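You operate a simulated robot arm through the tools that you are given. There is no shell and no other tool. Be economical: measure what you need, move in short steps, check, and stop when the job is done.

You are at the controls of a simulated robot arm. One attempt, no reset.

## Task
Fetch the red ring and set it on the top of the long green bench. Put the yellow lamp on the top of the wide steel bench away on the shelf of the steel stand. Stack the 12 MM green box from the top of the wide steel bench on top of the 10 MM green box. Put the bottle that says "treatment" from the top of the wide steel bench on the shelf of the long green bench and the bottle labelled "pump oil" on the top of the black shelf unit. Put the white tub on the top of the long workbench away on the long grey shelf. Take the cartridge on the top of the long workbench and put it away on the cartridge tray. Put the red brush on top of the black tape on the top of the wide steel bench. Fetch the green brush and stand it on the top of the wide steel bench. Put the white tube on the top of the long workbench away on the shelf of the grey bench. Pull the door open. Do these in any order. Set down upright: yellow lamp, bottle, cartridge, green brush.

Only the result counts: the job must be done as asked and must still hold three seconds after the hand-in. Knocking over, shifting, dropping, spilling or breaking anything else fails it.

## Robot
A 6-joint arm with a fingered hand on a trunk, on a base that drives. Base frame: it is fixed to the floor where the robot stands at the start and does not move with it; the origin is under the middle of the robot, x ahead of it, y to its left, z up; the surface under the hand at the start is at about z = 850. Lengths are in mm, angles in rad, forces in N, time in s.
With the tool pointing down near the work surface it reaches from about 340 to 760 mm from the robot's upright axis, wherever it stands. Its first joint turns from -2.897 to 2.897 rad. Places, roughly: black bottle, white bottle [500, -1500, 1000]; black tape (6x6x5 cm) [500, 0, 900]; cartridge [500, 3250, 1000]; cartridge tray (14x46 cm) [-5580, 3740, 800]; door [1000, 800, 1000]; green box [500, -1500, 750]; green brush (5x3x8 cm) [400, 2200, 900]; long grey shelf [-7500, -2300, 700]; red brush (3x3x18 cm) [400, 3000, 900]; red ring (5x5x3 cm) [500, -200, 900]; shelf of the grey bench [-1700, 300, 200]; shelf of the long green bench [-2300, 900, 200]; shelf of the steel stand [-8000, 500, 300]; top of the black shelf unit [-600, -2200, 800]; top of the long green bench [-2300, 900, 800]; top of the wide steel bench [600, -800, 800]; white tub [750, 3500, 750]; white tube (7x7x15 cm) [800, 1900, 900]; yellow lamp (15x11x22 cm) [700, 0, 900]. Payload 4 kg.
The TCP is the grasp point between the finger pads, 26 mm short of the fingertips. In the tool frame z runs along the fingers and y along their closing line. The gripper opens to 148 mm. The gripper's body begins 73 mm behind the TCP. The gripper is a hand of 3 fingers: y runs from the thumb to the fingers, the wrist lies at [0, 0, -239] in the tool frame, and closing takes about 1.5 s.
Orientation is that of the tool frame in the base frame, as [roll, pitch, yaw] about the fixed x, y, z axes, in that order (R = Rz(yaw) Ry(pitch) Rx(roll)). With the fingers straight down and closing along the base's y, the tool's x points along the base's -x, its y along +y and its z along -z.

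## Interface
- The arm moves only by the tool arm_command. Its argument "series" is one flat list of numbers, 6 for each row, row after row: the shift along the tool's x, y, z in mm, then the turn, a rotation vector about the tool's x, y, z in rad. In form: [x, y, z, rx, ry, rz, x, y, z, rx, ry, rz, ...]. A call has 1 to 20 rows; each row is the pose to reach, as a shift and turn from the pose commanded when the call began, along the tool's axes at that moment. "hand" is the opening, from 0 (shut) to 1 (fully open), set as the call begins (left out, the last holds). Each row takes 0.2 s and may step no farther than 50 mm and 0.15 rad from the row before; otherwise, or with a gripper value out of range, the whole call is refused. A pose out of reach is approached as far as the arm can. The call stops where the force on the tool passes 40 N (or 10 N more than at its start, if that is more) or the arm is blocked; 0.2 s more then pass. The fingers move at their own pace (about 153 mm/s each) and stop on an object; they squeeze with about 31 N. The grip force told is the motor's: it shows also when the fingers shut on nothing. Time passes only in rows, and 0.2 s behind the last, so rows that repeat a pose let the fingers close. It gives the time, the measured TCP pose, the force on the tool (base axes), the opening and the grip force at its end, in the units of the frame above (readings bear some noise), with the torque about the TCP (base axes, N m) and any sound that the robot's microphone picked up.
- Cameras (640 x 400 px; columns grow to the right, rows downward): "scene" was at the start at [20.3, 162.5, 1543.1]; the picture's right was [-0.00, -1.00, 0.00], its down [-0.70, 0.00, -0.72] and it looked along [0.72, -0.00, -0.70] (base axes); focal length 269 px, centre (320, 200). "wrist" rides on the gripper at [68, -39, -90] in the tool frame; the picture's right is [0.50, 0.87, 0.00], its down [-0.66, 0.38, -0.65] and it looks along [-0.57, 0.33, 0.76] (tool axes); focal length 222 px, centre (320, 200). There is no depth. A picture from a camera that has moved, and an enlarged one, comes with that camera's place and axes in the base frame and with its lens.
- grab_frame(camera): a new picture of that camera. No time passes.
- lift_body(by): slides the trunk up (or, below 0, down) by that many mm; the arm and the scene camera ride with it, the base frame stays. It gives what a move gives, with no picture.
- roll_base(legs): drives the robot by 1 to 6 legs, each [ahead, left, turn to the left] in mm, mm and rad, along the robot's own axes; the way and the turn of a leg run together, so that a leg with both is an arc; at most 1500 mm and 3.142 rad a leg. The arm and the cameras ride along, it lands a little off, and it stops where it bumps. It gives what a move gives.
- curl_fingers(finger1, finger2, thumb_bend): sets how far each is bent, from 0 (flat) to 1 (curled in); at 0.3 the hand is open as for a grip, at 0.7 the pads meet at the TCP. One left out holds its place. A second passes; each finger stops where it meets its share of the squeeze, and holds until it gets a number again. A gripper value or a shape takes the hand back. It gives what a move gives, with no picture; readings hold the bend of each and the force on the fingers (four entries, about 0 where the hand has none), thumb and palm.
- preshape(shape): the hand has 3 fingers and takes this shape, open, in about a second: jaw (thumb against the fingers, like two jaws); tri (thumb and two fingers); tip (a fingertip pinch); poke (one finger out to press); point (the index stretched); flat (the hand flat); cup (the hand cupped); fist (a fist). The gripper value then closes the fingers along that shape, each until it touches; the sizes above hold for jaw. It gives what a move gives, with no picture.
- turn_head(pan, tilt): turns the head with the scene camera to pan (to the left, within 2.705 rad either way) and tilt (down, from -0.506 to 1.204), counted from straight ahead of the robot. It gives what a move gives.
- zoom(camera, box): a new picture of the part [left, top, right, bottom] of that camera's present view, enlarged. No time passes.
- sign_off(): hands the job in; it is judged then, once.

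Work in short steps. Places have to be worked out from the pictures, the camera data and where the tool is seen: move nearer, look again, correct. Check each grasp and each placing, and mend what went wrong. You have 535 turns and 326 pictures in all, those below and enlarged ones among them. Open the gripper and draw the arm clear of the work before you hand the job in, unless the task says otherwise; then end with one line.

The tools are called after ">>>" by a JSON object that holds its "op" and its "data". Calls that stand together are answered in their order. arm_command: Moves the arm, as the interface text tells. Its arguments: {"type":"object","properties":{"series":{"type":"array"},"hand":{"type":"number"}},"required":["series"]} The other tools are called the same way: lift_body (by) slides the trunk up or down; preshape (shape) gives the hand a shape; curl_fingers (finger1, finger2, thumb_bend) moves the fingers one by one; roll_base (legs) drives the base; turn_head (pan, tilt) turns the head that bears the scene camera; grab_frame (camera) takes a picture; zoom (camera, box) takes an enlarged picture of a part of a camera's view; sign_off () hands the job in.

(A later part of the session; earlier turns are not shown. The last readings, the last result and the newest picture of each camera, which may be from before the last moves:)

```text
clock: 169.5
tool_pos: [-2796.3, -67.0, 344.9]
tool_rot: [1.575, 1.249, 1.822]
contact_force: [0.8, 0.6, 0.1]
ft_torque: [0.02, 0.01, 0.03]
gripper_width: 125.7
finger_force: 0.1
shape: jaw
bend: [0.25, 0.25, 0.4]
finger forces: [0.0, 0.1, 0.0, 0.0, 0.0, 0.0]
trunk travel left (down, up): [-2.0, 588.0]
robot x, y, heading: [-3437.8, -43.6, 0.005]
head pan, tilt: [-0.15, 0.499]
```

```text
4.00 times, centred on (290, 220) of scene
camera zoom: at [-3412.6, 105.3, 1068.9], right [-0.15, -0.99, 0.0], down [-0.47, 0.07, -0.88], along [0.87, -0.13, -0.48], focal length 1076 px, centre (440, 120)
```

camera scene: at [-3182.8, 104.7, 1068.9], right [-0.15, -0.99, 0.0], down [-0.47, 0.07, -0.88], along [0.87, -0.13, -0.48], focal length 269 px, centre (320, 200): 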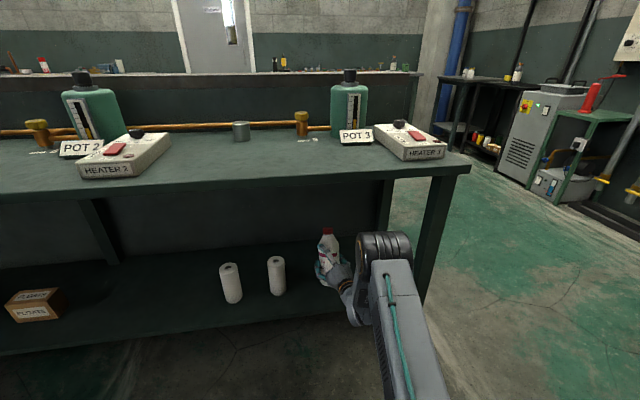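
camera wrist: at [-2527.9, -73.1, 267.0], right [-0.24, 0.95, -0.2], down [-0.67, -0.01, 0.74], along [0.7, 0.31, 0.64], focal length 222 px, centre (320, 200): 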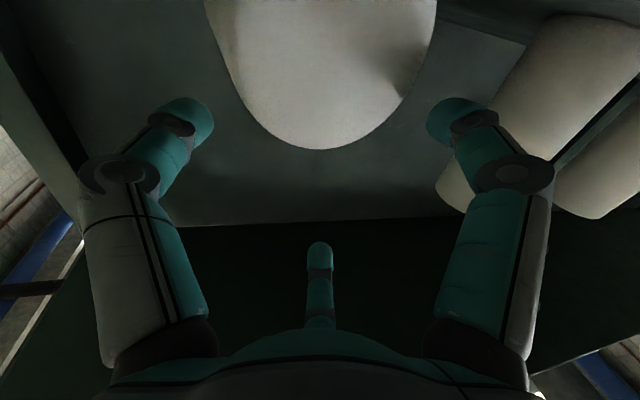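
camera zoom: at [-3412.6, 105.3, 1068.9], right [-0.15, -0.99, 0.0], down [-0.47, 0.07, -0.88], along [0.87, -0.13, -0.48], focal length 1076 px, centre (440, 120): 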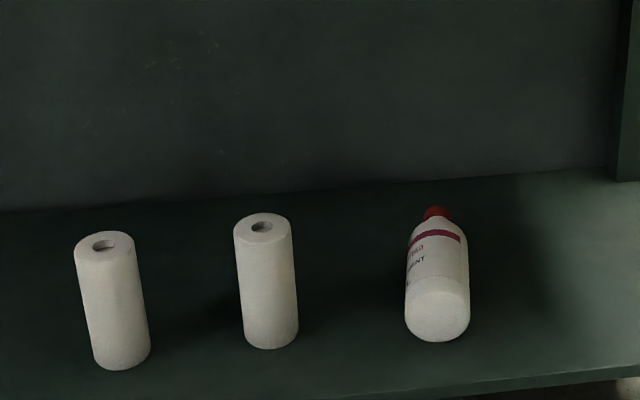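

Bottle refined: base (-2441,-40), cap (-2235,-70), yaw ≈-0.144. Now I roll the hand ~180° (to camera-up) in free space.

>>> {"op": "arm_command", "data": {"series": [-10, 3, 0, 0, 0, 0.148, -20, 6, 0, 0, 0, 0.296, -30, 10, 0, 0, 0, 0.444, -40, 13, 0, 0, 0, 0.592, -50, 16, 0, 0, 0, 0.74, -60, 20, 0, 0, 0, 0.888, -70, 23, 0, 0, 0, 1.036, -80, 26, 0, 0, 0, 1.184, -90, 30, 0, 0, 0, 1.332, -100, 33, 0, 0, 0, 1.48, -100, 33, 0, 0, 0, 1.628, -100, 33, 0, 0, 0, 1.776, -100, 33, 0, 0, 0, 1.924, -100, 33, 0, 0, 0, 2.072, -100, 33, 0, 0, 0, 2.22, -100, 33, 0, 0, 0, 2.368, -100, 33, 0, 0, 0, 2.516, -100, 33, 0, 0, 0, 2.664, -100, 33, 0, 0, 0, 2.812, -100, 33, 0, 0, 0, 2.818]}}

>>> {"op": "grab_frame", "data": {"camera": "scene"}}

```text
clock: 173.7
tool_pos: [-2795.6, -68.2, 449.9]
tool_rot: [-2.678, -1.57, -0.216]
contact_force: [-0.5, 0.5, 0.2]
ft_torque: [0.02, 0.02, -0.02]
gripper_width: 125.6
finger_force: 0.1
shape: jaw
bend: [0.25, 0.25, 0.4]
finger forces: [0.0, 0.0, 0.1, 0.0, 0.0, 0.1]
trunk travel left (down, up): [-2.0, 588.0]
robot x, y, heading: [-3439.7, -45.7, -0.004]
head pan, tilt: [-0.15, 0.499]
```

```text
231 pictures are left
camera scene: at [-3412.6, 105.3, 1068.9], right [-0.15, -0.99, 0.0], down [-0.47, 0.07, -0.88], along [0.87, -0.13, -0.48], focal length 269 px, centre (320, 200)
```

scene: 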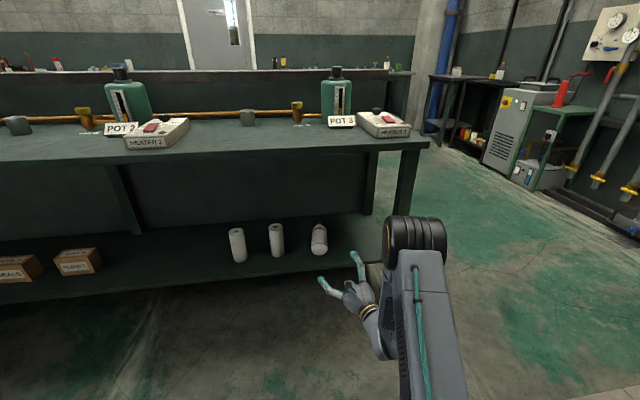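

The flip worked. I yaw to −0.144 and pitch 70° down.

>>> {"op": "arm_command", "data": {"series": [0, 0, 0, -0.13, 0, 0, 0, 0, 0, -0.26, 0, 0, 0, 0, 0, -0.394, 0, 0, 0, 0, 0, -0.394, 0, 0]}}

>>> {"op": "arm_command", "data": {"series": [0, 0, 0, 0, -0.136, 0, 0, 0, 0, 0, -0.272, 0, 0, 0, 0, 0, -0.408, 0, 0, 0, 0, 0, -0.544, 0, 0, 0, 0, 0, -0.68, 0, 0, 0, 0, 0, -0.816, 0, 0, 0, 0, 0, -0.952, 0, 0, 0, 0, 0, -1.088, 0, 0, 0, 0, 0, -1.222, 0], "hand": 0.75}}

>>> {"op": "grab_frame", "data": {"camera": "wrist"}}

>>> {"op": "grab_frame", "data": {"camera": "scene"}}

```text
clock: 174.7
tool_pos: [-2795.0, -68.6, 450.6]
tool_rot: [1.714, -1.569, 1.28]
contact_force: [0.0, 0.2, 0.7]
ft_torque: [-0.01, 0.02, 0.03]
gripper_width: 125.8
finger_force: 0.2
shape: jaw
bend: [0.25, 0.25, 0.4]
finger forces: [0.0, 0.0, 0.0, 0.1, 0.2, 0.0]
trunk travel left (down, up): [-2.0, 588.0]
robot x, y, heading: [-3445.9, -43.9, -0.002]
head pan, tilt: [-0.15, 0.499]
```

```text
clock: 176.7
tool_pos: [-2795.9, -68.2, 453.0]
tool_rot: [-3.141, -0.349, -0.151]
contact_force: [0.5, -0.2, 0.4]
ft_torque: [0.04, 0.0, -0.04]
gripper_width: 111.1
finger_force: 0.0
shape: jaw
bend: [0.26, 0.26, 0.55]
finger forces: [0.0, 0.1, 0.0, 0.0, 0.0, 0.1]
out of reach, approached as far as the arm can: row 7, 8
trunk travel left (down, up): [-2.0, 588.0]
robot x, y, heading: [-3441.5, -41.0, 0.001]
head pan, tilt: [-0.15, 0.499]
```

```text
230 pictures are left
camera wrist: at [-2756.3, -33.5, 557.5], right [0.34, -0.93, 0.17], down [-0.89, -0.25, 0.39], along [-0.32, -0.28, -0.9], focal length 222 px, centre (320, 200)
```

wrist: 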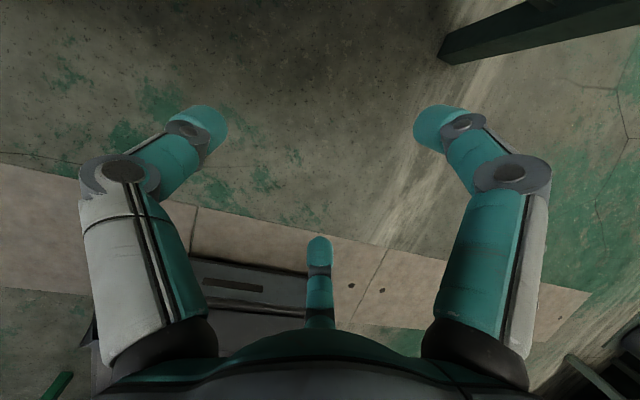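

```text
229 pictures are left
camera scene: at [-3412.7, 105.3, 1068.9], right [-0.15, -0.99, 0.0], down [-0.47, 0.07, -0.88], along [0.87, -0.13, -0.48], focal length 269 px, centre (320, 200)
```

scene: 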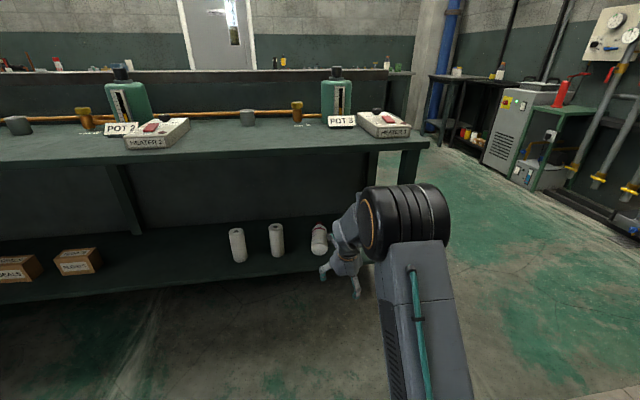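

Orientation ready. I extend to ~740 mm radius and lower to z≈375, then look at the elbow clearance.

>>> {"op": "arm_command", "data": {"series": [20, -10, 35, 0, 0, 0, 40, -20, 70, 0, 0, 0, 59, -30, 104, 0, 0, 0, 59, -30, 104, 0, 0, 0]}}

>>> {"op": "grab_frame", "data": {"camera": "scene"}}

```text
clock: 177.7
tool_pos: [-2702.9, -52.5, 372.3]
tool_rot: [3.141, -0.348, -0.145]
contact_force: [-0.3, 0.6, -0.5]
ft_torque: [0.02, -0.03, 0.01]
gripper_width: 111.2
finger_force: 0.0
shape: jaw
bend: [0.26, 0.26, 0.55]
finger forces: [0.1, 0.0, 0.0, 0.0, 0.1, 0.0]
trunk travel left (down, up): [-2.0, 588.0]
robot x, y, heading: [-3441.9, -46.2, -0.005]
head pan, tilt: [-0.15, 0.499]
```

```text
228 pictures are left
camera scene: at [-3412.6, 105.3, 1068.9], right [-0.15, -0.99, 0.0], down [-0.47, 0.07, -0.88], along [0.87, -0.13, -0.48], focal length 269 px, centre (320, 200)
```

scene: 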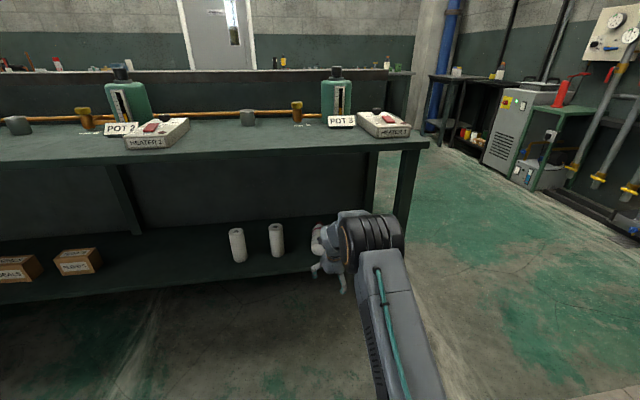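

Elbow is now ≈z 660, below the bench top's underside (~750). I drive in 330 mm.

>>> {"op": "roll_base", "data": {"legs": [[230, 0, 0]]}}

>>> {"op": "grab_frame", "data": {"camera": "scene"}}

>>> {"op": "grab_frame", "data": {"camera": "wrist"}}

```text
clock: 179.4
tool_pos: [-2473.8, -49.4, 372.7]
tool_rot: [3.14, -0.35, -0.144]
contact_force: [-0.2, 0.2, -0.4]
ft_torque: [0.03, 0.01, -0.02]
gripper_width: 111.1
finger_force: 0.1
shape: jaw
bend: [0.26, 0.26, 0.55]
finger forces: [0.1, 0.0, 0.0, 0.0, 0.0, 0.0]
trunk travel left (down, up): [-2.0, 588.0]
robot x, y, heading: [-3216.4, -43.4, -0.003]
head pan, tilt: [-0.15, 0.499]
```

```text
227 pictures are left
camera scene: at [-3184.3, 105.2, 1068.9], right [-0.15, -0.99, 0.0], down [-0.47, 0.07, -0.88], along [0.87, -0.13, -0.48], focal length 269 px, centre (320, 200)
```

scene: 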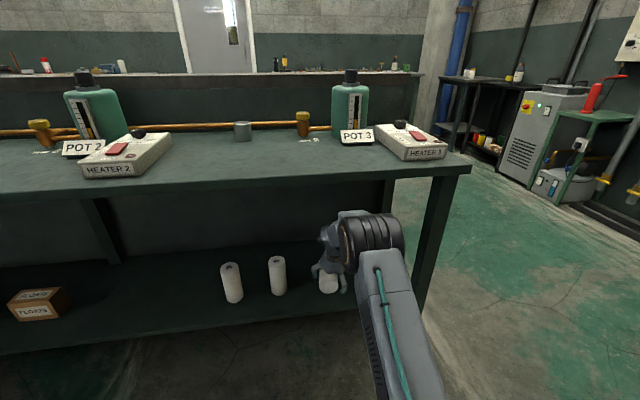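

```text
226 pictures are left
camera wrist: at [-2434.8, -16.4, 478.9], right [0.34, -0.92, 0.17], down [-0.88, -0.25, 0.39], along [-0.32, -0.29, -0.9], focal length 222 px, centre (320, 200)
```

wrist: 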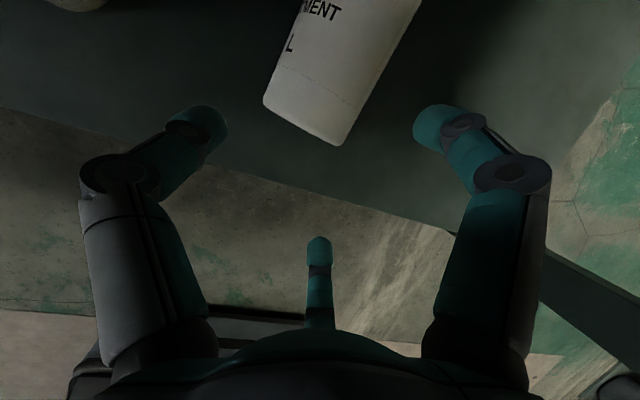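

Bottle seen as expected (base ≈(-2444,-42)). I drive 105 more.

>>> {"op": "roll_base", "data": {"legs": [[105, 0, 0]]}}

>>> {"op": "grab_frame", "data": {"camera": "wrist"}}

>>> {"op": "grab_frame", "data": {"camera": "scene"}}

```text
clock: 180.6
tool_pos: [-2367.2, -49.8, 372.3]
tool_rot: [3.14, -0.349, -0.145]
contact_force: [0.1, 0.4, 0.8]
ft_torque: [0.0, -0.01, 0.01]
gripper_width: 111.3
finger_force: 0.0
shape: jaw
bend: [0.26, 0.26, 0.55]
finger forces: [0.0, 0.0, 0.0, 0.0, 0.1, 0.0]
trunk travel left (down, up): [-2.0, 588.0]
robot x, y, heading: [-3107.5, -48.9, 0.002]
head pan, tilt: [-0.15, 0.499]
```

```text
225 pictures are left
camera wrist: at [-2329.3, -16.6, 478.9], right [0.34, -0.92, 0.17], down [-0.89, -0.25, 0.39], along [-0.32, -0.29, -0.9], focal length 222 px, centre (320, 200)
```

wrist: 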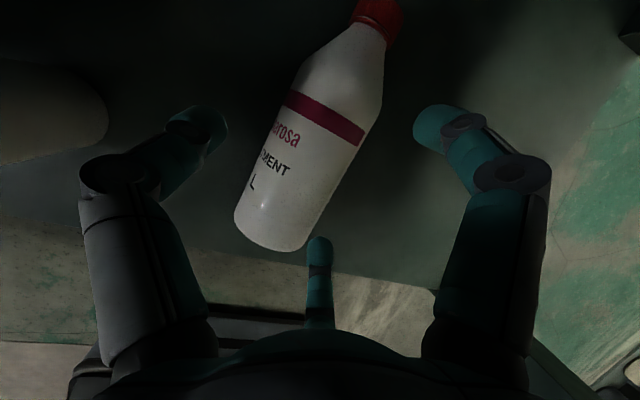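

```text
224 pictures are left
camera scene: at [-3078.8, 105.3, 1068.9], right [-0.15, -0.99, 0.0], down [-0.47, 0.07, -0.88], along [0.87, -0.13, -0.48], focal length 269 px, centre (320, 200)
```

scene: 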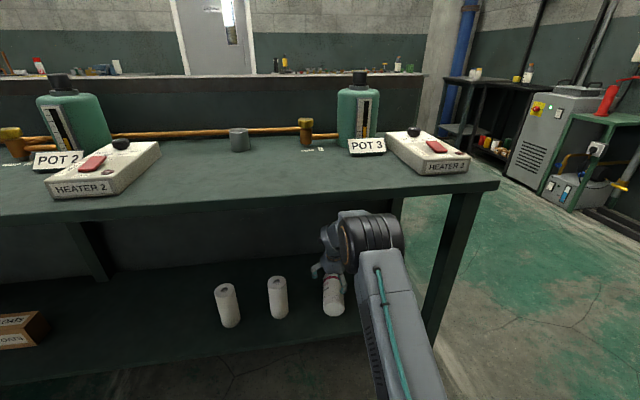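

Aligned over the bottle. I descend vertically to z≈289.

>>> {"op": "arm_command", "data": {"series": [-10, 0, 27, 0, 0, 0, -19, 0, 52, 0, 0, 0, -28, 0, 76, 0, 0, 0, -28, 0, 78, 0, 0, 0]}}

>>> {"op": "grab_frame", "data": {"camera": "wrist"}}

```text
clock: 181.6
tool_pos: [-2368.5, -50.3, 290.3]
tool_rot: [3.14, -0.349, -0.144]
contact_force: [-0.1, 4.5, 1.8]
ft_torque: [0.17, 0.02, 0.09]
gripper_width: 111.7
finger_force: 0.1
shape: jaw
bend: [0.26, 0.26, 0.57]
finger forces: [0.1, 0.1, 0.0, 0.0, 3.9, 0.1]
trunk travel left (down, up): [-2.0, 588.0]
robot x, y, heading: [-3108.0, -43.6, 0.003]
head pan, tilt: [-0.15, 0.499]
```

```text
223 pictures are left
camera wrist: at [-2329.7, -16.1, 396.4], right [0.34, -0.92, 0.17], down [-0.89, -0.25, 0.39], along [-0.32, -0.29, -0.9], focal length 222 px, centre (320, 200)
```

wrist: 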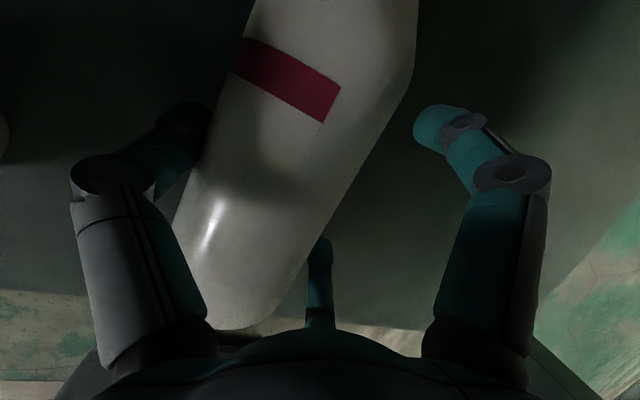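

Thumb touches; shift 10 mm toward it (+y base), then close.

>>> {"op": "arm_command", "data": {"series": [0, -10, 0, 0, 0, 0, 0, -10, 0, 0, 0, 0]}}

>>> {"op": "arm_command", "data": {"series": [0, 0, 0, 0, 0, 0, 0, 0, 0, 0, 0, 0, 0, 0, 0, 0, 0, 0, 0, 0, 0, 0, 0, 0, 0, 0, 0, 0, 0, 0, 0, 0, 0, 0, 0, 0, 0, 0, 0, 0, 0, 0], "hand": 0}}

>>> {"op": "grab_frame", "data": {"camera": "wrist"}}

```text
clock: 182.2
tool_pos: [-2367.8, -41.5, 290.2]
tool_rot: [3.139, -0.346, -0.145]
contact_force: [-0.6, 1.0, 0.7]
ft_torque: [0.0, -0.01, 0.01]
gripper_width: 111.1
finger_force: 0.1
shape: jaw
bend: [0.26, 0.26, 0.55]
finger forces: [0.0, 0.0, 0.1, 0.0, 0.0, 0.0]
trunk travel left (down, up): [-2.0, 588.0]
robot x, y, heading: [-3104.1, -42.7, -0.001]
head pan, tilt: [-0.15, 0.499]
```

```text
clock: 183.8
tool_pos: [-2367.4, -40.7, 288.7]
tool_rot: [3.14, -0.347, -0.146]
contact_force: [-0.2, 0.4, -0.5]
ft_torque: [-0.19, 0.07, 0.0]
gripper_width: 72.4
finger_force: 30.4
shape: jaw
bend: [0.8, 0.78, 0.7]
finger forces: [19.3, 21.0, 0.0, 0.0, 38.6, 0.1]
trunk travel left (down, up): [-2.0, 588.0]
robot x, y, heading: [-3111.1, -44.4, 0.005]
head pan, tilt: [-0.15, 0.499]
```

```text
222 pictures are left
camera wrist: at [-2328.0, -7.0, 395.9], right [0.34, -0.92, 0.17], down [-0.88, -0.25, 0.39], along [-0.32, -0.29, -0.9], focal length 222 px, centre (320, 200)
```

wrist: 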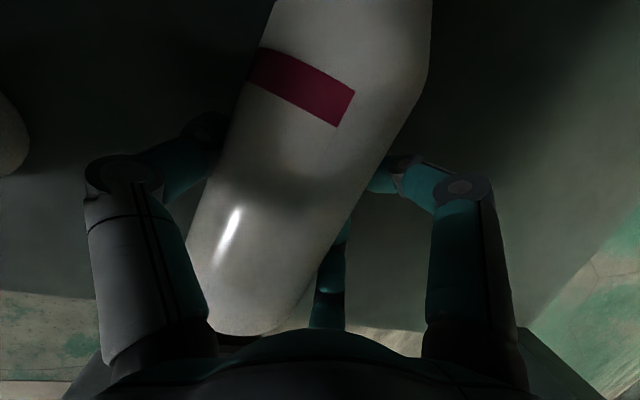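

Excellent symmetric grip (72 mm). I lift 70 mm, back out, then rotate 90° to stand the bottle.

>>> {"op": "arm_command", "data": {"series": [6, 0, -16, 0, 0, 0, 12, 0, -33, 0, 0, 0, 18, 0, -50, 0, 0, 0, 24, 0, -66, 0, 0, 0, 24, 0, -66, 0, 0, 0]}}

>>> {"op": "grab_frame", "data": {"camera": "wrist"}}

>>> {"op": "roll_base", "data": {"legs": [[-400, 0, 0]]}}

```text
clock: 185.0
tool_pos: [-2366.2, -40.4, 358.9]
tool_rot: [3.139, -0.348, -0.145]
contact_force: [-0.1, 0.2, -10.4]
ft_torque: [-0.13, 0.17, -0.04]
gripper_width: 72.6
finger_force: 30.8
shape: jaw
bend: [0.8, 0.78, 0.7]
finger forces: [18.9, 21.0, 0.0, 0.1, 38.9, 0.1]
trunk travel left (down, up): [-2.0, 588.0]
robot x, y, heading: [-3108.2, -40.4, 0.001]
head pan, tilt: [-0.15, 0.499]
```

```text
221 pictures are left
camera wrist: at [-2326.8, -6.8, 465.2], right [0.34, -0.92, 0.17], down [-0.88, -0.25, 0.39], along [-0.32, -0.29, -0.9], focal length 222 px, centre (320, 200)
```

wrist: 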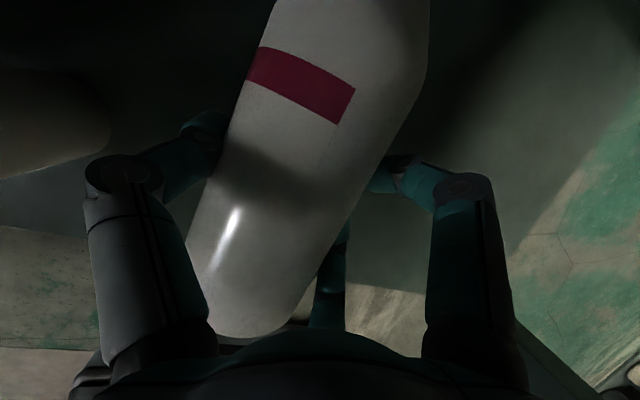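

```text
clock: 187.3
tool_pos: [-2719.7, -48.2, 358.0]
tool_rot: [3.139, -0.347, -0.152]
contact_force: [0.2, 0.0, -10.1]
ft_torque: [-0.16, 0.13, -0.02]
gripper_width: 71.1
finger_force: 31.3
shape: jaw
bend: [0.8, 0.79, 0.7]
finger forces: [18.8, 21.2, 0.0, 0.0, 38.9, 0.1]
trunk travel left (down, up): [-2.0, 588.0]
robot x, y, heading: [-3458.2, -48.2, -0.004]
head pan, tilt: [-0.15, 0.499]
stopped in leg 1: the robot was blocked; the commanded pose is now the measured one
```

Blocked at x=-3458. I check what's behind the robot.

>>> {"op": "turn_head", "data": {"pan": 2.6, "tilt": 0.9}}

>>> {"op": "grab_frame", "data": {"camera": "scene"}}

>>> {"op": "turn_head", "data": {"pan": -2.6, "tilt": 0.9}}

>>> {"op": "grab_frame", "data": {"camera": "scene"}}

```text
clock: 189.7
tool_pos: [-2719.2, -46.4, 359.4]
tool_rot: [3.141, -0.347, -0.152]
contact_force: [-0.3, 0.3, -9.5]
ft_torque: [-0.17, 0.14, -0.01]
gripper_width: 70.8
finger_force: 30.7
shape: jaw
bend: [0.8, 0.79, 0.7]
finger forces: [18.8, 21.2, 0.0, 0.1, 38.8, 0.0]
trunk travel left (down, up): [-2.0, 588.0]
robot x, y, heading: [-3461.3, -45.1, -0.005]
head pan, tilt: [2.601, 0.901]
```

```text
220 pictures are left
camera scene: at [-3585.5, 156.0, 1035.1], right [0.52, 0.85, 0.0], down [0.67, -0.41, -0.62], along [-0.53, 0.32, -0.78], focal length 269 px, centre (320, 200)
```

scene: 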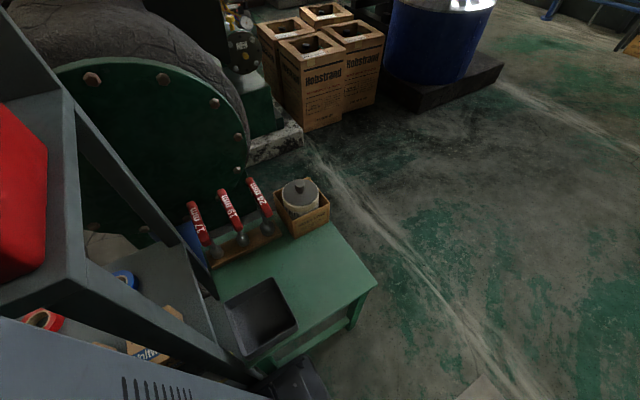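

```text
clock: 193.8
tool_pos: [-2718.0, -46.9, 359.3]
tool_rot: [3.139, -0.35, -0.15]
contact_force: [-0.6, -0.3, -10.3]
ft_torque: [-0.13, 0.12, 0.02]
gripper_width: 71.0
finger_force: 30.6
shape: jaw
bend: [0.8, 0.79, 0.7]
finger forces: [18.9, 21.1, 0.0, 0.0, 38.7, 0.0]
trunk travel left (down, up): [-2.0, 588.0]
robot x, y, heading: [-3456.8, -45.6, -0.012]
head pan, tilt: [-2.601, 0.901]
```

```text
219 pictures are left
camera scene: at [-3585.9, 78.2, 1035.1], right [-0.51, 0.86, 0.0], down [0.67, 0.4, -0.62], along [-0.53, -0.32, -0.78], focal length 269 px, centre (320, 200)
```

scene: 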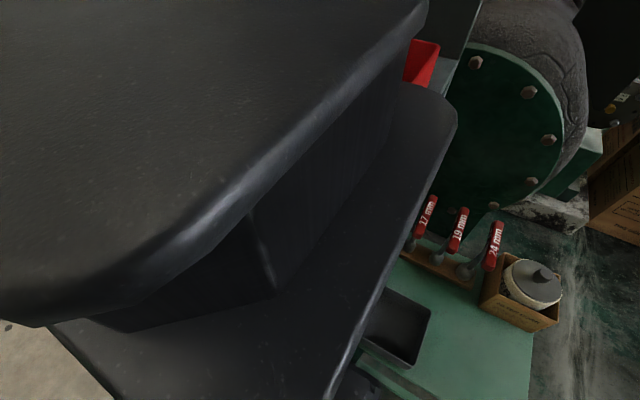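

The base touched the grey rack's edge; nothing appears displaced. I move forward 60 away from it.

>>> {"op": "roll_base", "data": {"legs": [[70, 0, 0]]}}

>>> {"op": "turn_head", "data": {"pan": -0.15, "tilt": 0.5}}

>>> {"op": "arm_command", "data": {"series": [15, 0, -42, 0, 0.14, 0, 25, 0, -75, 0, 0.28, 0, 35, 0, -100, 0, 0.42, 0, 35, 0, -100, 0, 0.56, 0, 35, 0, -100, 0, 0.7, 0, 35, 0, -100, 0, 0.84, 0, 35, 0, -100, 0, 0.98, 0, 35, 0, -100, 0, 1.12, 0, 35, 0, -100, 0, 1.26, 0, 35, 0, -100, 0, 1.4, 0, 35, 0, -100, 0, 1.52, 0, 35, 0, -100, 0, 1.52, 0]}}

>>> {"op": "grab_frame", "data": {"camera": "scene"}}

>>> {"op": "grab_frame", "data": {"camera": "wrist"}}

```text
clock: 194.8
tool_pos: [-2650.0, -46.0, 360.4]
tool_rot: [3.141, -0.35, -0.15]
contact_force: [-0.2, -0.2, -9.6]
ft_torque: [-0.14, 0.19, 0.0]
gripper_width: 71.1
finger_force: 31.3
shape: jaw
bend: [0.8, 0.79, 0.7]
finger forces: [18.8, 21.1, 0.0, 0.0, 38.7, 0.0]
trunk travel left (down, up): [-2.0, 588.0]
robot x, y, heading: [-3393.6, -43.2, -0.004]
head pan, tilt: [-2.601, 0.901]
```

```text
clock: 197.0
tool_pos: [-2650.5, -46.7, 357.8]
tool_rot: [3.14, -0.345, -0.151]
contact_force: [-0.3, -0.4, -9.7]
ft_torque: [-0.16, 0.14, -0.01]
gripper_width: 71.2
finger_force: 31.3
shape: jaw
bend: [0.8, 0.79, 0.7]
finger forces: [18.9, 21.1, 0.1, 0.0, 39.0, 0.1]
trunk travel left (down, up): [-2.0, 588.0]
robot x, y, heading: [-3392.4, -45.3, 0.0]
head pan, tilt: [-0.15, 0.499]
```

```text
clock: 199.6
tool_pos: [-2640.1, -50.6, 475.9]
tool_rot: [3.139, -0.756, -0.147]
contact_force: [0.3, 0.4, -8.8]
ft_torque: [-0.19, 0.18, -0.02]
gripper_width: 71.2
finger_force: 30.9
shape: jaw
bend: [0.8, 0.79, 0.7]
finger forces: [19.2, 21.2, 0.0, 0.1, 39.4, 0.0]
out of reach, approached as far as the arm can: row 3, 4, 5, 6, 7, 8, 9, 10, 11, 12
trunk travel left (down, up): [-2.0, 588.0]
robot x, y, heading: [-3389.8, -46.8, 0.001]
head pan, tilt: [-0.15, 0.499]
```

```text
218 pictures are left
camera scene: at [-3361.6, 102.4, 1068.8], right [-0.15, -0.99, 0.0], down [-0.47, 0.07, -0.88], along [0.87, -0.14, -0.48], focal length 269 px, centre (320, 200)
```

scene: 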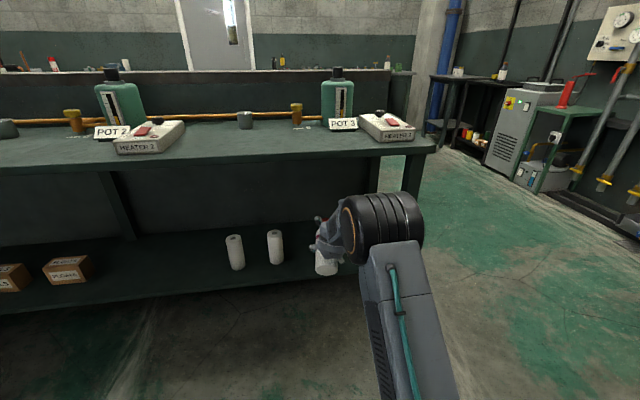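

```text
217 pictures are left
camera wrist: at [-2645.8, -10.0, 586.0], right [0.23, -0.91, 0.35], down [-0.97, -0.24, 0.03], along [0.06, -0.34, -0.94], focal length 222 px, centre (320, 200)
```

wrist: 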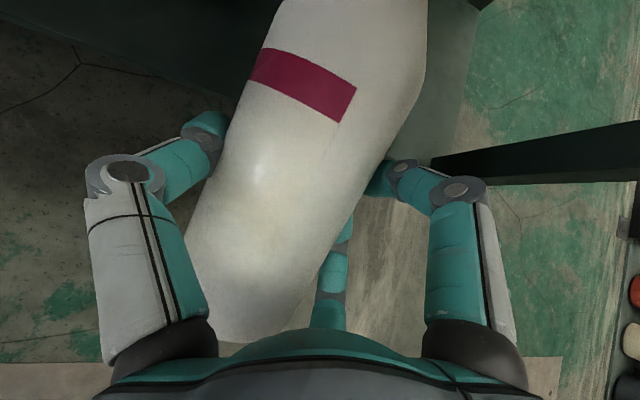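

The arm stalled at 47° down at this radius. I retract to ~645 mm radius (where the earlier rotation worked) and continue.

>>> {"op": "arm_command", "data": {"series": [-28, 5, -21, 0, 0, 0, -55, 10, -43, 0, 0, 0, -83, 15, -64, 0, 0, 0, -83, 15, -64, 0, 0, 0]}}

>>> {"op": "arm_command", "data": {"series": [0, 0, 0, 0, 0.14, 0, 0, 0, 0, 0, 0.28, 0, 0, 0, 0, 0, 0.42, 0, 0, 0, 0, 0, 0.56, 0, 0, 0, 0, 0, 0.7, 0, 0, 0, 0, 0, 0.815, 0, 0, 0, 0, 0, 0.815, 0]}}

>>> {"op": "grab_frame", "data": {"camera": "scene"}}

```text
clock: 200.6
tool_pos: [-2707.5, -52.5, 508.9]
tool_rot: [3.138, -0.726, -0.145]
contact_force: [-0.1, -0.8, -11.4]
ft_torque: [-0.14, 0.14, 0.0]
gripper_width: 71.3
finger_force: 31.5
shape: jaw
bend: [0.8, 0.79, 0.7]
finger forces: [19.2, 21.3, 0.1, 0.0, 39.4, 0.0]
out of reach, approached as far as the arm can: row 1, 2, 3, 4
trunk travel left (down, up): [-2.0, 588.0]
robot x, y, heading: [-3389.9, -49.7, -0.001]
head pan, tilt: [-0.15, 0.499]
```

```text
clock: 202.2
tool_pos: [-2706.4, -52.9, 508.5]
tool_rot: [3.139, -0.727, -0.144]
contact_force: [0.1, 0.4, -10.4]
ft_torque: [-0.17, 0.15, -0.01]
gripper_width: 70.9
finger_force: 31.0
shape: jaw
bend: [0.8, 0.79, 0.7]
finger forces: [19.2, 21.1, 0.1, 0.0, 39.2, 0.0]
out of reach, approached as far as the arm can: row 1, 2, 3, 4, 5, 6, 7
trunk travel left (down, up): [-2.0, 588.0]
robot x, y, heading: [-3389.9, -46.7, -0.003]
head pan, tilt: [-0.15, 0.499]
```

```text
216 pictures are left
camera scene: at [-3361.7, 102.4, 1068.8], right [-0.15, -0.99, 0.0], down [-0.47, 0.07, -0.88], along [0.87, -0.14, -0.48], focal length 269 px, centre (320, 200)
```

scene: 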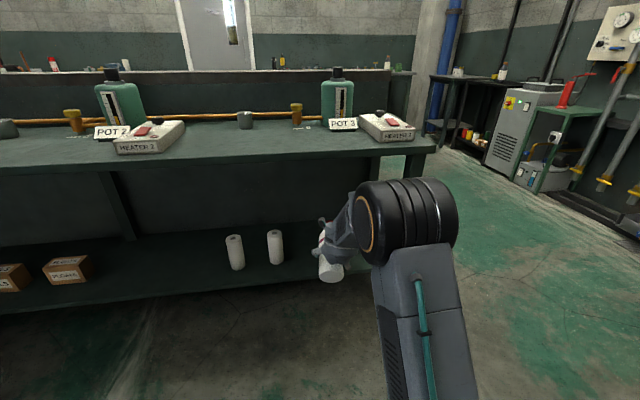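

It seems to be a wrist branch limit; reversing the earlier successful path should pass. I go back to 70° down at 645 mm radius, z≈453.

>>> {"op": "arm_command", "data": {"series": [0, 0, 0, 0, -0.13, 0, 0, 0, 0, 0, -0.26, 0, 0, 0, 0, 0, -0.378, 0, 0, 0, 0, 0, -0.378, 0]}}

```text
clock: 203.2
tool_pos: [-2707.2, -52.4, 509.0]
tool_rot: [3.14, -0.344, -0.146]
contact_force: [-1.1, 0.2, -10.4]
ft_torque: [-0.14, 0.18, -0.03]
gripper_width: 70.8
finger_force: 30.9
shape: jaw
bend: [0.8, 0.79, 0.7]
finger forces: [18.2, 21.1, 0.0, 0.1, 38.3, 0.1]
out of reach, approached as far as the arm can: row 1
trunk travel left (down, up): [-2.0, 588.0]
robot x, y, heading: [-3392.9, -46.2, -0.006]
head pan, tilt: [-0.15, 0.499]
```

Now to the reference point and reverse the rotation (+1.222).

>>> {"op": "arm_command", "data": {"series": [-28, 3, 20, 0, 0, 0, -56, 6, 39, 0, 0, 0, -56, 6, 39, 0, 0, 0]}}

>>> {"op": "arm_command", "data": {"series": [0, 0, 0, 0, 0.134, 0, 0, 0, 0, 0, 0.27, 0, 0, 0, 0, 0, 0.406, 0, 0, 0, 0, 0, 0.542, 0, 0, 0, 0, 0, 0.678, 0, 0, 0, 0, 0, 0.814, 0, 0, 0, 0, 0, 0.95, 0, 0, 0, 0, 0, 1.086, 0, 0, 0, 0, 0, 1.222, 0, 0, 0, 0, 0, 1.222, 0]}}

>>> {"op": "grab_frame", "data": {"camera": "scene"}}

```text
clock: 204.0
tool_pos: [-2747.4, -52.6, 453.4]
tool_rot: [3.139, -0.348, -0.145]
contact_force: [0.4, -0.4, -10.3]
ft_torque: [-0.18, 0.13, 0.0]
gripper_width: 70.8
finger_force: 31.2
shape: jaw
bend: [0.8, 0.79, 0.7]
finger forces: [18.6, 21.2, 0.0, 0.1, 38.7, 0.0]
trunk travel left (down, up): [-2.0, 588.0]
robot x, y, heading: [-3391.2, -43.7, -0.006]
head pan, tilt: [-0.15, 0.499]
```

```text
clock: 206.2
tool_pos: [-2721.2, -58.0, 488.7]
tool_rot: [3.134, -0.679, -0.145]
contact_force: [0.9, 0.2, -10.5]
ft_torque: [-0.18, 0.18, -0.04]
gripper_width: 70.7
finger_force: 31.0
shape: jaw
bend: [0.8, 0.79, 0.7]
finger forces: [19.2, 20.7, 0.1, 0.1, 38.4, 0.1]
out of reach, approached as far as the arm can: row 2, 3, 4, 5, 6, 7, 8, 9, 10
trunk travel left (down, up): [-2.0, 588.0]
robot x, y, heading: [-3386.4, -46.0, -0.006]
head pan, tilt: [-0.15, 0.499]
```

```text
215 pictures are left
camera scene: at [-3361.7, 102.4, 1068.8], right [-0.15, -0.99, 0.0], down [-0.47, 0.07, -0.88], along [0.87, -0.14, -0.48], focal length 269 px, centre (320, 200)
```

scene: 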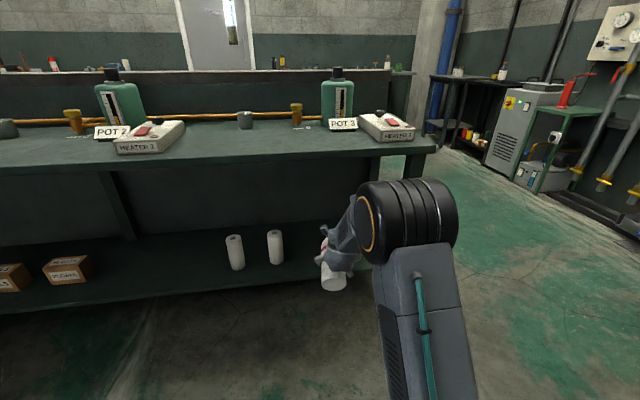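

Stuck near 50° again. I raise the TCP to z≈750 so the forearm is flatter, and retry there.

>>> {"op": "arm_command", "data": {"series": [0, 0, 0, 0, -0.11, 0, 0, 0, 0, 0, -0.22, 0, 0, 0, 0, 0, -0.33, 0, 0, 0, 0, 0, -0.33, 0]}}

>>> {"op": "arm_command", "data": {"series": [14, 0, -38, 0, 0, 0, 28, 0, -76, 0, 0, 0, 42, 0, -114, 0, 0, 0, 56, 0, -152, 0, 0, 0, 70, 0, -190, 0, 0, 0, 84, 0, -228, 0, 0, 0, 96, 0, -262, 0, 0, 0]}}

>>> {"op": "arm_command", "data": {"series": [0, 0, 0, 0, 0.134, 0, 0, 0, 0, 0, 0.27, 0, 0, 0, 0, 0, 0.406, 0, 0, 0, 0, 0, 0.542, 0, 0, 0, 0, 0, 0.678, 0, 0, 0, 0, 0, 0.814, 0, 0, 0, 0, 0, 0.95, 0, 0, 0, 0, 0, 1.086, 0, 0, 0, 0, 0, 1.222, 0, 0, 0, 0, 0, 1.222, 0]}}

>>> {"op": "grab_frame", "data": {"camera": "scene"}}

```text
clock: 207.2
tool_pos: [-2721.8, -57.5, 488.0]
tool_rot: [3.136, -0.35, -0.144]
contact_force: [0.1, -0.5, -8.9]
ft_torque: [-0.15, 0.14, -0.01]
gripper_width: 70.6
finger_force: 30.9
shape: jaw
bend: [0.8, 0.79, 0.7]
finger forces: [17.9, 20.6, 0.1, 0.1, 37.6, 0.1]
out of reach, approached as far as the arm can: row 1
trunk travel left (down, up): [-2.0, 588.0]
robot x, y, heading: [-3386.7, -44.5, -0.005]
head pan, tilt: [-0.15, 0.499]
```

```text
clock: 208.8
tool_pos: [-2720.7, -56.3, 767.4]
tool_rot: [3.134, -0.349, -0.144]
contact_force: [0.1, -0.3, -9.6]
ft_torque: [-0.14, 0.17, 0.02]
gripper_width: 70.2
finger_force: 31.4
shape: jaw
bend: [0.8, 0.79, 0.7]
finger forces: [17.8, 20.8, 0.1, 0.0, 37.8, 0.0]
trunk travel left (down, up): [-2.0, 588.0]
robot x, y, heading: [-3391.4, -49.9, -0.003]
head pan, tilt: [-0.15, 0.499]
```

```text
clock: 211.0
tool_pos: [-2713.4, -58.5, 801.3]
tool_rot: [3.116, -1.209, -0.124]
contact_force: [0.7, -0.2, -11.1]
ft_torque: [-0.14, 0.21, 0.02]
gripper_width: 70.1
finger_force: 30.7
shape: jaw
bend: [0.8, 0.79, 0.7]
finger forces: [19.0, 20.1, 0.0, 0.0, 37.8, 0.1]
out of reach, approached as far as the arm can: row 6, 7, 8, 9, 10
trunk travel left (down, up): [-2.0, 588.0]
robot x, y, heading: [-3394.8, -47.2, -0.004]
head pan, tilt: [-0.15, 0.499]
```

```text
214 pictures are left
camera scene: at [-3361.7, 102.4, 1068.8], right [-0.15, -0.99, 0.0], down [-0.47, 0.07, -0.88], along [0.87, -0.14, -0.48], focal length 269 px, centre (320, 200)
```

scene: 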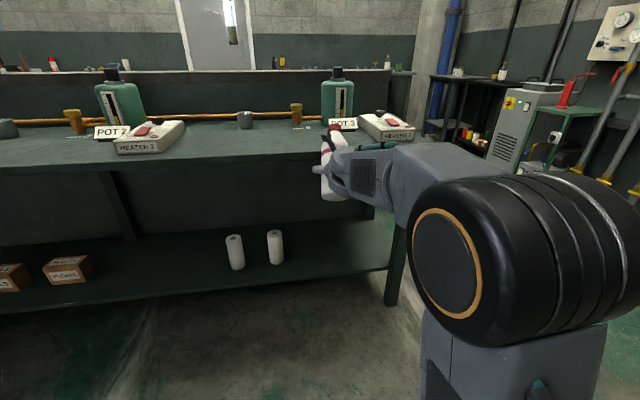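

Confirmed: it's a wrist-bend limit that relaxes with height. New plan: lay the bottle on the free bench top, regrip with the unflipped hand exactly vertical (that branch turns to horizontal), then take it to the shelf. First back to 70° down and up to z≈940.

>>> {"op": "arm_command", "data": {"series": [0, 0, 0, 0, -0.14, 0, 0, 0, 0, 0, -0.28, 0, 0, 0, 0, 0, -0.42, 0, 0, 0, 0, 0, -0.56, 0, 0, 0, 0, 0, -0.7, 0, 0, 0, 0, 0, -0.86, 0]}}

>>> {"op": "lift_body", "data": {"by": 150}}

>>> {"op": "turn_head", "data": {"pan": -0.15, "tilt": 0.7}}

>>> {"op": "grab_frame", "data": {"camera": "scene"}}

```text
refused: row 6 steps farther than a row can; nothing moved
```

```text
clock: 212.8
tool_pos: [-2713.0, -58.6, 950.3]
tool_rot: [3.116, -1.208, -0.124]
contact_force: [-1.1, 0.9, -10.7]
ft_torque: [-0.13, 0.18, 0.01]
gripper_width: 70.3
finger_force: 31.1
shape: jaw
bend: [0.8, 0.79, 0.7]
finger forces: [19.0, 20.1, 0.0, 0.0, 37.8, 0.0]
trunk travel left (down, up): [-152.0, 438.0]
robot x, y, heading: [-3390.0, -46.0, 0.003]
head pan, tilt: [-0.15, 0.499]
```

```text
clock: 213.5
tool_pos: [-2711.8, -58.5, 951.4]
tool_rot: [3.117, -1.21, -0.125]
contact_force: [-0.4, 0.0, -10.7]
ft_torque: [-0.14, 0.16, -0.01]
gripper_width: 70.0
finger_force: 30.8
shape: jaw
bend: [0.8, 0.79, 0.7]
finger forces: [19.0, 20.0, 0.0, 0.0, 37.8, 0.0]
trunk travel left (down, up): [-152.0, 438.0]
robot x, y, heading: [-3391.5, -47.8, 0.001]
head pan, tilt: [-0.15, 0.7]
```

```text
213 pictures are left
camera scene: at [-3367.5, 103.3, 1201.2], right [-0.15, -0.99, 0.0], down [-0.64, 0.1, -0.76], along [0.76, -0.12, -0.64], focal length 269 px, centre (320, 200)
```

scene: 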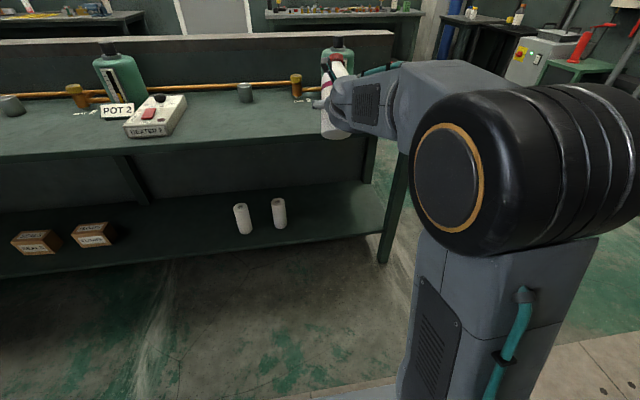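

Resend the rotation with smaller steps.

>>> {"op": "arm_command", "data": {"series": [0, 0, 0, 0, -0.14, 0, 0, 0, 0, 0, -0.28, 0, 0, 0, 0, 0, -0.42, 0, 0, 0, 0, 0, -0.56, 0, 0, 0, 0, 0, -0.7, 0, 0, 0, 0, 0, -0.8, 0, 0, 0, 0, 0, -0.86, 0, 0, 0, 0, 0, -0.86, 0]}}

>>> {"op": "grab_frame", "data": {"camera": "scene"}}

>>> {"op": "grab_frame", "data": {"camera": "wrist"}}

```text
clock: 215.3
tool_pos: [-2712.4, -58.7, 951.4]
tool_rot: [3.132, -0.349, -0.146]
contact_force: [-0.3, 0.1, -10.5]
ft_torque: [-0.15, 0.15, -0.02]
gripper_width: 69.8
finger_force: 31.3
shape: jaw
bend: [0.8, 0.79, 0.7]
finger forces: [17.3, 20.6, 0.0, 0.0, 37.1, 0.0]
out of reach, approached as far as the arm can: row 1
trunk travel left (down, up): [-152.0, 438.0]
robot x, y, heading: [-3390.4, -46.2, -0.007]
head pan, tilt: [-0.15, 0.7]
```

```text
212 pictures are left
camera scene: at [-3367.5, 103.3, 1201.1], right [-0.15, -0.99, 0.0], down [-0.64, 0.1, -0.76], along [0.76, -0.12, -0.64], focal length 269 px, centre (320, 200)
```

scene: 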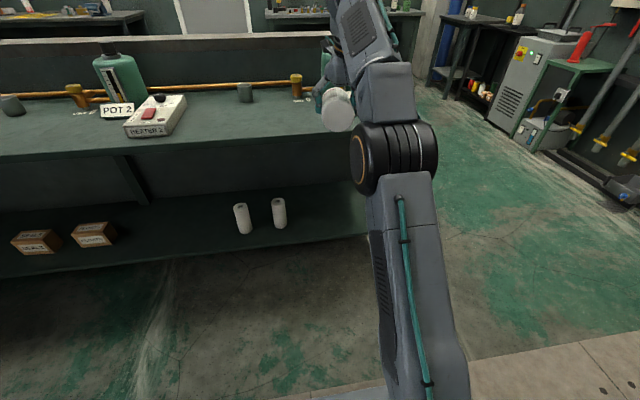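

```text
211 pictures are left
camera wrist: at [-2673.7, -23.6, 1057.0], right [0.34, -0.92, 0.18], down [-0.89, -0.25, 0.39], along [-0.32, -0.29, -0.9], focal length 222 px, centre (320, 200)
```

wrist: 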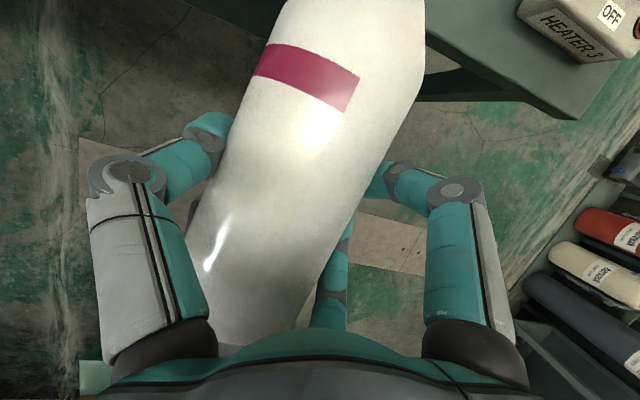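

The elbow is now low; I raise the trunk 300 and lower the arm 300 so the arm comes from above the bench.

>>> {"op": "lift_body", "data": {"by": 300}}

>>> {"op": "arm_command", "data": {"series": [-15, 0, 42, 0, 0, 0, -30, 0, 84, 0, 0, 0, -46, 0, 126, 0, 0, 0, -61, 0, 168, 0, 0, 0, -77, 0, 210, 0, 0, 0, -92, 0, 252, 0, 0, 0, -103, 0, 282, 0, 0, 0]}}

>>> {"op": "turn_head", "data": {"pan": -0.15, "tilt": 0.8}}

>>> {"op": "grab_frame", "data": {"camera": "scene"}}

```text
clock: 218.3
tool_pos: [-2713.1, -58.1, 1252.0]
tool_rot: [3.133, -0.352, -0.145]
contact_force: [0.1, 0.7, -10.1]
ft_torque: [-0.18, 0.17, 0.03]
gripper_width: 69.5
finger_force: 31.3
shape: jaw
bend: [0.8, 0.79, 0.7]
finger forces: [17.4, 20.6, 0.1, 0.0, 37.0, 0.0]
trunk travel left (down, up): [-452.0, 138.0]
robot x, y, heading: [-3392.0, -48.2, -0.002]
head pan, tilt: [-0.15, 0.7]
```

```text
clock: 219.9
tool_pos: [-2714.2, -61.5, 950.1]
tool_rot: [3.133, -0.35, -0.145]
contact_force: [1.1, -0.8, -11.1]
ft_torque: [-0.13, 0.17, -0.01]
gripper_width: 69.5
finger_force: 30.9
shape: jaw
bend: [0.8, 0.79, 0.7]
finger forces: [17.4, 20.7, 0.0, 0.0, 37.1, 0.0]
trunk travel left (down, up): [-452.0, 138.0]
robot x, y, heading: [-3391.4, -44.5, -0.003]
head pan, tilt: [-0.15, 0.7]
```

```text
clock: 220.6
tool_pos: [-2714.3, -61.0, 950.9]
tool_rot: [3.133, -0.35, -0.145]
contact_force: [-0.2, 0.6, -9.6]
ft_torque: [-0.13, 0.18, -0.01]
gripper_width: 69.3
finger_force: 30.8
shape: jaw
bend: [0.8, 0.79, 0.7]
finger forces: [17.5, 20.6, 0.0, 0.0, 37.1, 0.1]
trunk travel left (down, up): [-452.0, 138.0]
robot x, y, heading: [-3388.1, -43.9, -0.007]
head pan, tilt: [-0.15, 0.799]
```

```text
210 pictures are left
camera scene: at [-3371.6, 104.0, 1492.9], right [-0.15, -0.99, 0.0], down [-0.71, 0.11, -0.7], along [0.69, -0.11, -0.72], focal length 269 px, centre (320, 200)
```

scene: 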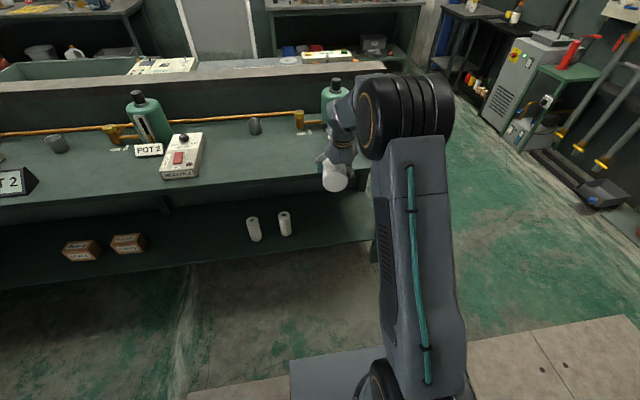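

I drive forward 290 and left 60 to bring the bottle over the free bench top.

>>> {"op": "roll_base", "data": {"legs": [[290, 60, 0]]}}

>>> {"op": "grab_frame", "data": {"camera": "scene"}}

>>> {"op": "grab_frame", "data": {"camera": "wrist"}}

```text
clock: 222.6
tool_pos: [-2426.9, -3.4, 951.8]
tool_rot: [3.132, -0.35, -0.148]
contact_force: [0.2, -0.3, -10.2]
ft_torque: [-0.15, 0.15, 0.0]
gripper_width: 69.6
finger_force: 30.6
shape: jaw
bend: [0.8, 0.79, 0.7]
finger forces: [17.4, 20.6, 0.0, 0.0, 37.1, 0.0]
trunk travel left (down, up): [-452.0, 138.0]
robot x, y, heading: [-3110.7, 8.3, -0.004]
head pan, tilt: [-0.15, 0.799]
```

```text
209 pictures are left
camera scene: at [-3084.6, 163.7, 1492.9], right [-0.16, -0.99, 0.0], down [-0.71, 0.11, -0.7], along [0.69, -0.11, -0.72], focal length 269 px, centre (320, 200)
```

scene: 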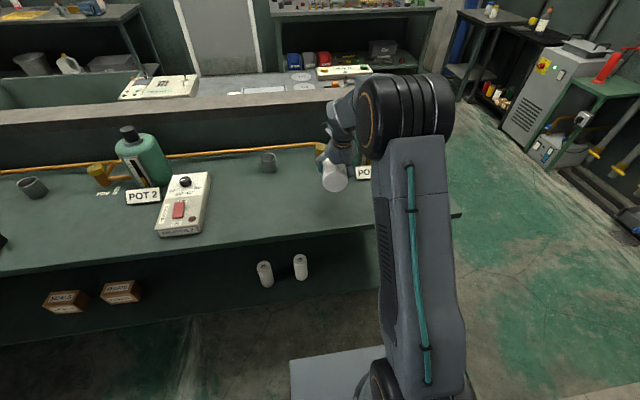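

```text
208 pictures are left
camera wrist: at [-2388.2, 31.1, 1057.3], right [0.34, -0.92, 0.18], down [-0.89, -0.25, 0.39], along [-0.32, -0.29, -0.9], focal length 222 px, centre (320, 200)
```

wrist: 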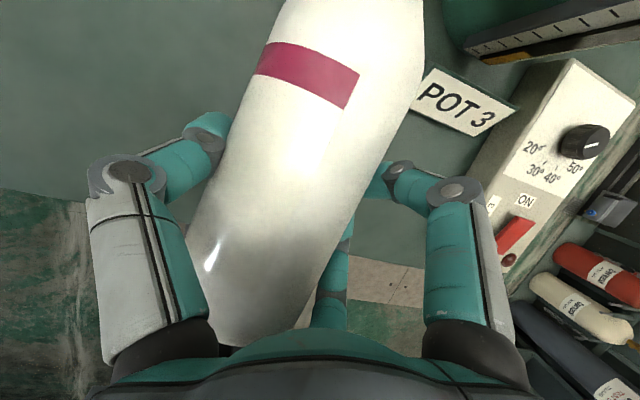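

The POT 3 tag is close on the right, so I shift left another 100 before lowering.

>>> {"op": "roll_base", "data": {"legs": [[0, 100, 0]]}}

>>> {"op": "arm_command", "data": {"series": [-14, 0, 38, 0, 0, 0, -28, 0, 76, 0, 0, 0, -35, 0, 96, 0, 0, 0, -37, 0, 101, 0, 0, 0]}}

>>> {"op": "grab_frame", "data": {"camera": "scene"}}

```text
clock: 223.7
tool_pos: [-2426.7, 96.4, 950.2]
tool_rot: [3.133, -0.35, -0.146]
contact_force: [0.1, 0.4, -10.2]
ft_torque: [-0.13, 0.17, -0.01]
gripper_width: 69.8
finger_force: 30.9
shape: jaw
bend: [0.8, 0.79, 0.7]
finger forces: [17.7, 20.6, 0.1, 0.0, 37.2, 0.1]
trunk travel left (down, up): [-452.0, 138.0]
robot x, y, heading: [-3102.0, 109.9, -0.006]
head pan, tilt: [-0.15, 0.799]
```

```text
clock: 224.7
tool_pos: [-2427.3, 93.7, 846.7]
tool_rot: [3.134, -0.359, -0.149]
contact_force: [-3.7, 0.9, 13.3]
ft_torque: [0.3, -0.26, -0.02]
gripper_width: 70.0
finger_force: 31.2
shape: jaw
bend: [0.81, 0.79, 0.7]
finger forces: [20.1, 20.3, 0.1, 0.0, 39.1, 0.1]
trunk travel left (down, up): [-452.0, 138.0]
robot x, y, heading: [-3104.0, 113.6, -0.002]
head pan, tilt: [-0.15, 0.799]
```

```text
207 pictures are left
camera scene: at [-3086.3, 263.4, 1493.4], right [-0.16, -0.99, 0.0], down [-0.71, 0.11, -0.7], along [0.69, -0.11, -0.72], focal length 269 px, centre (320, 200)
```

scene: 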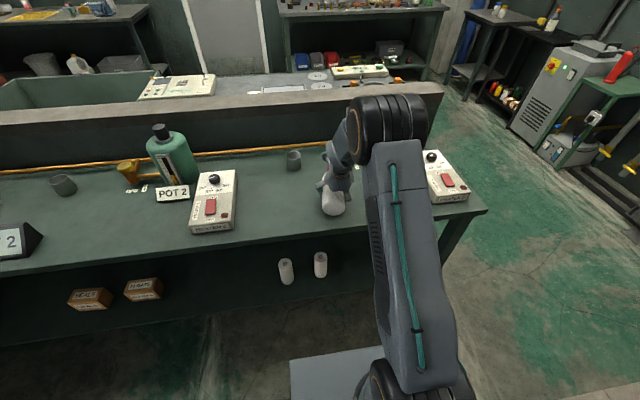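

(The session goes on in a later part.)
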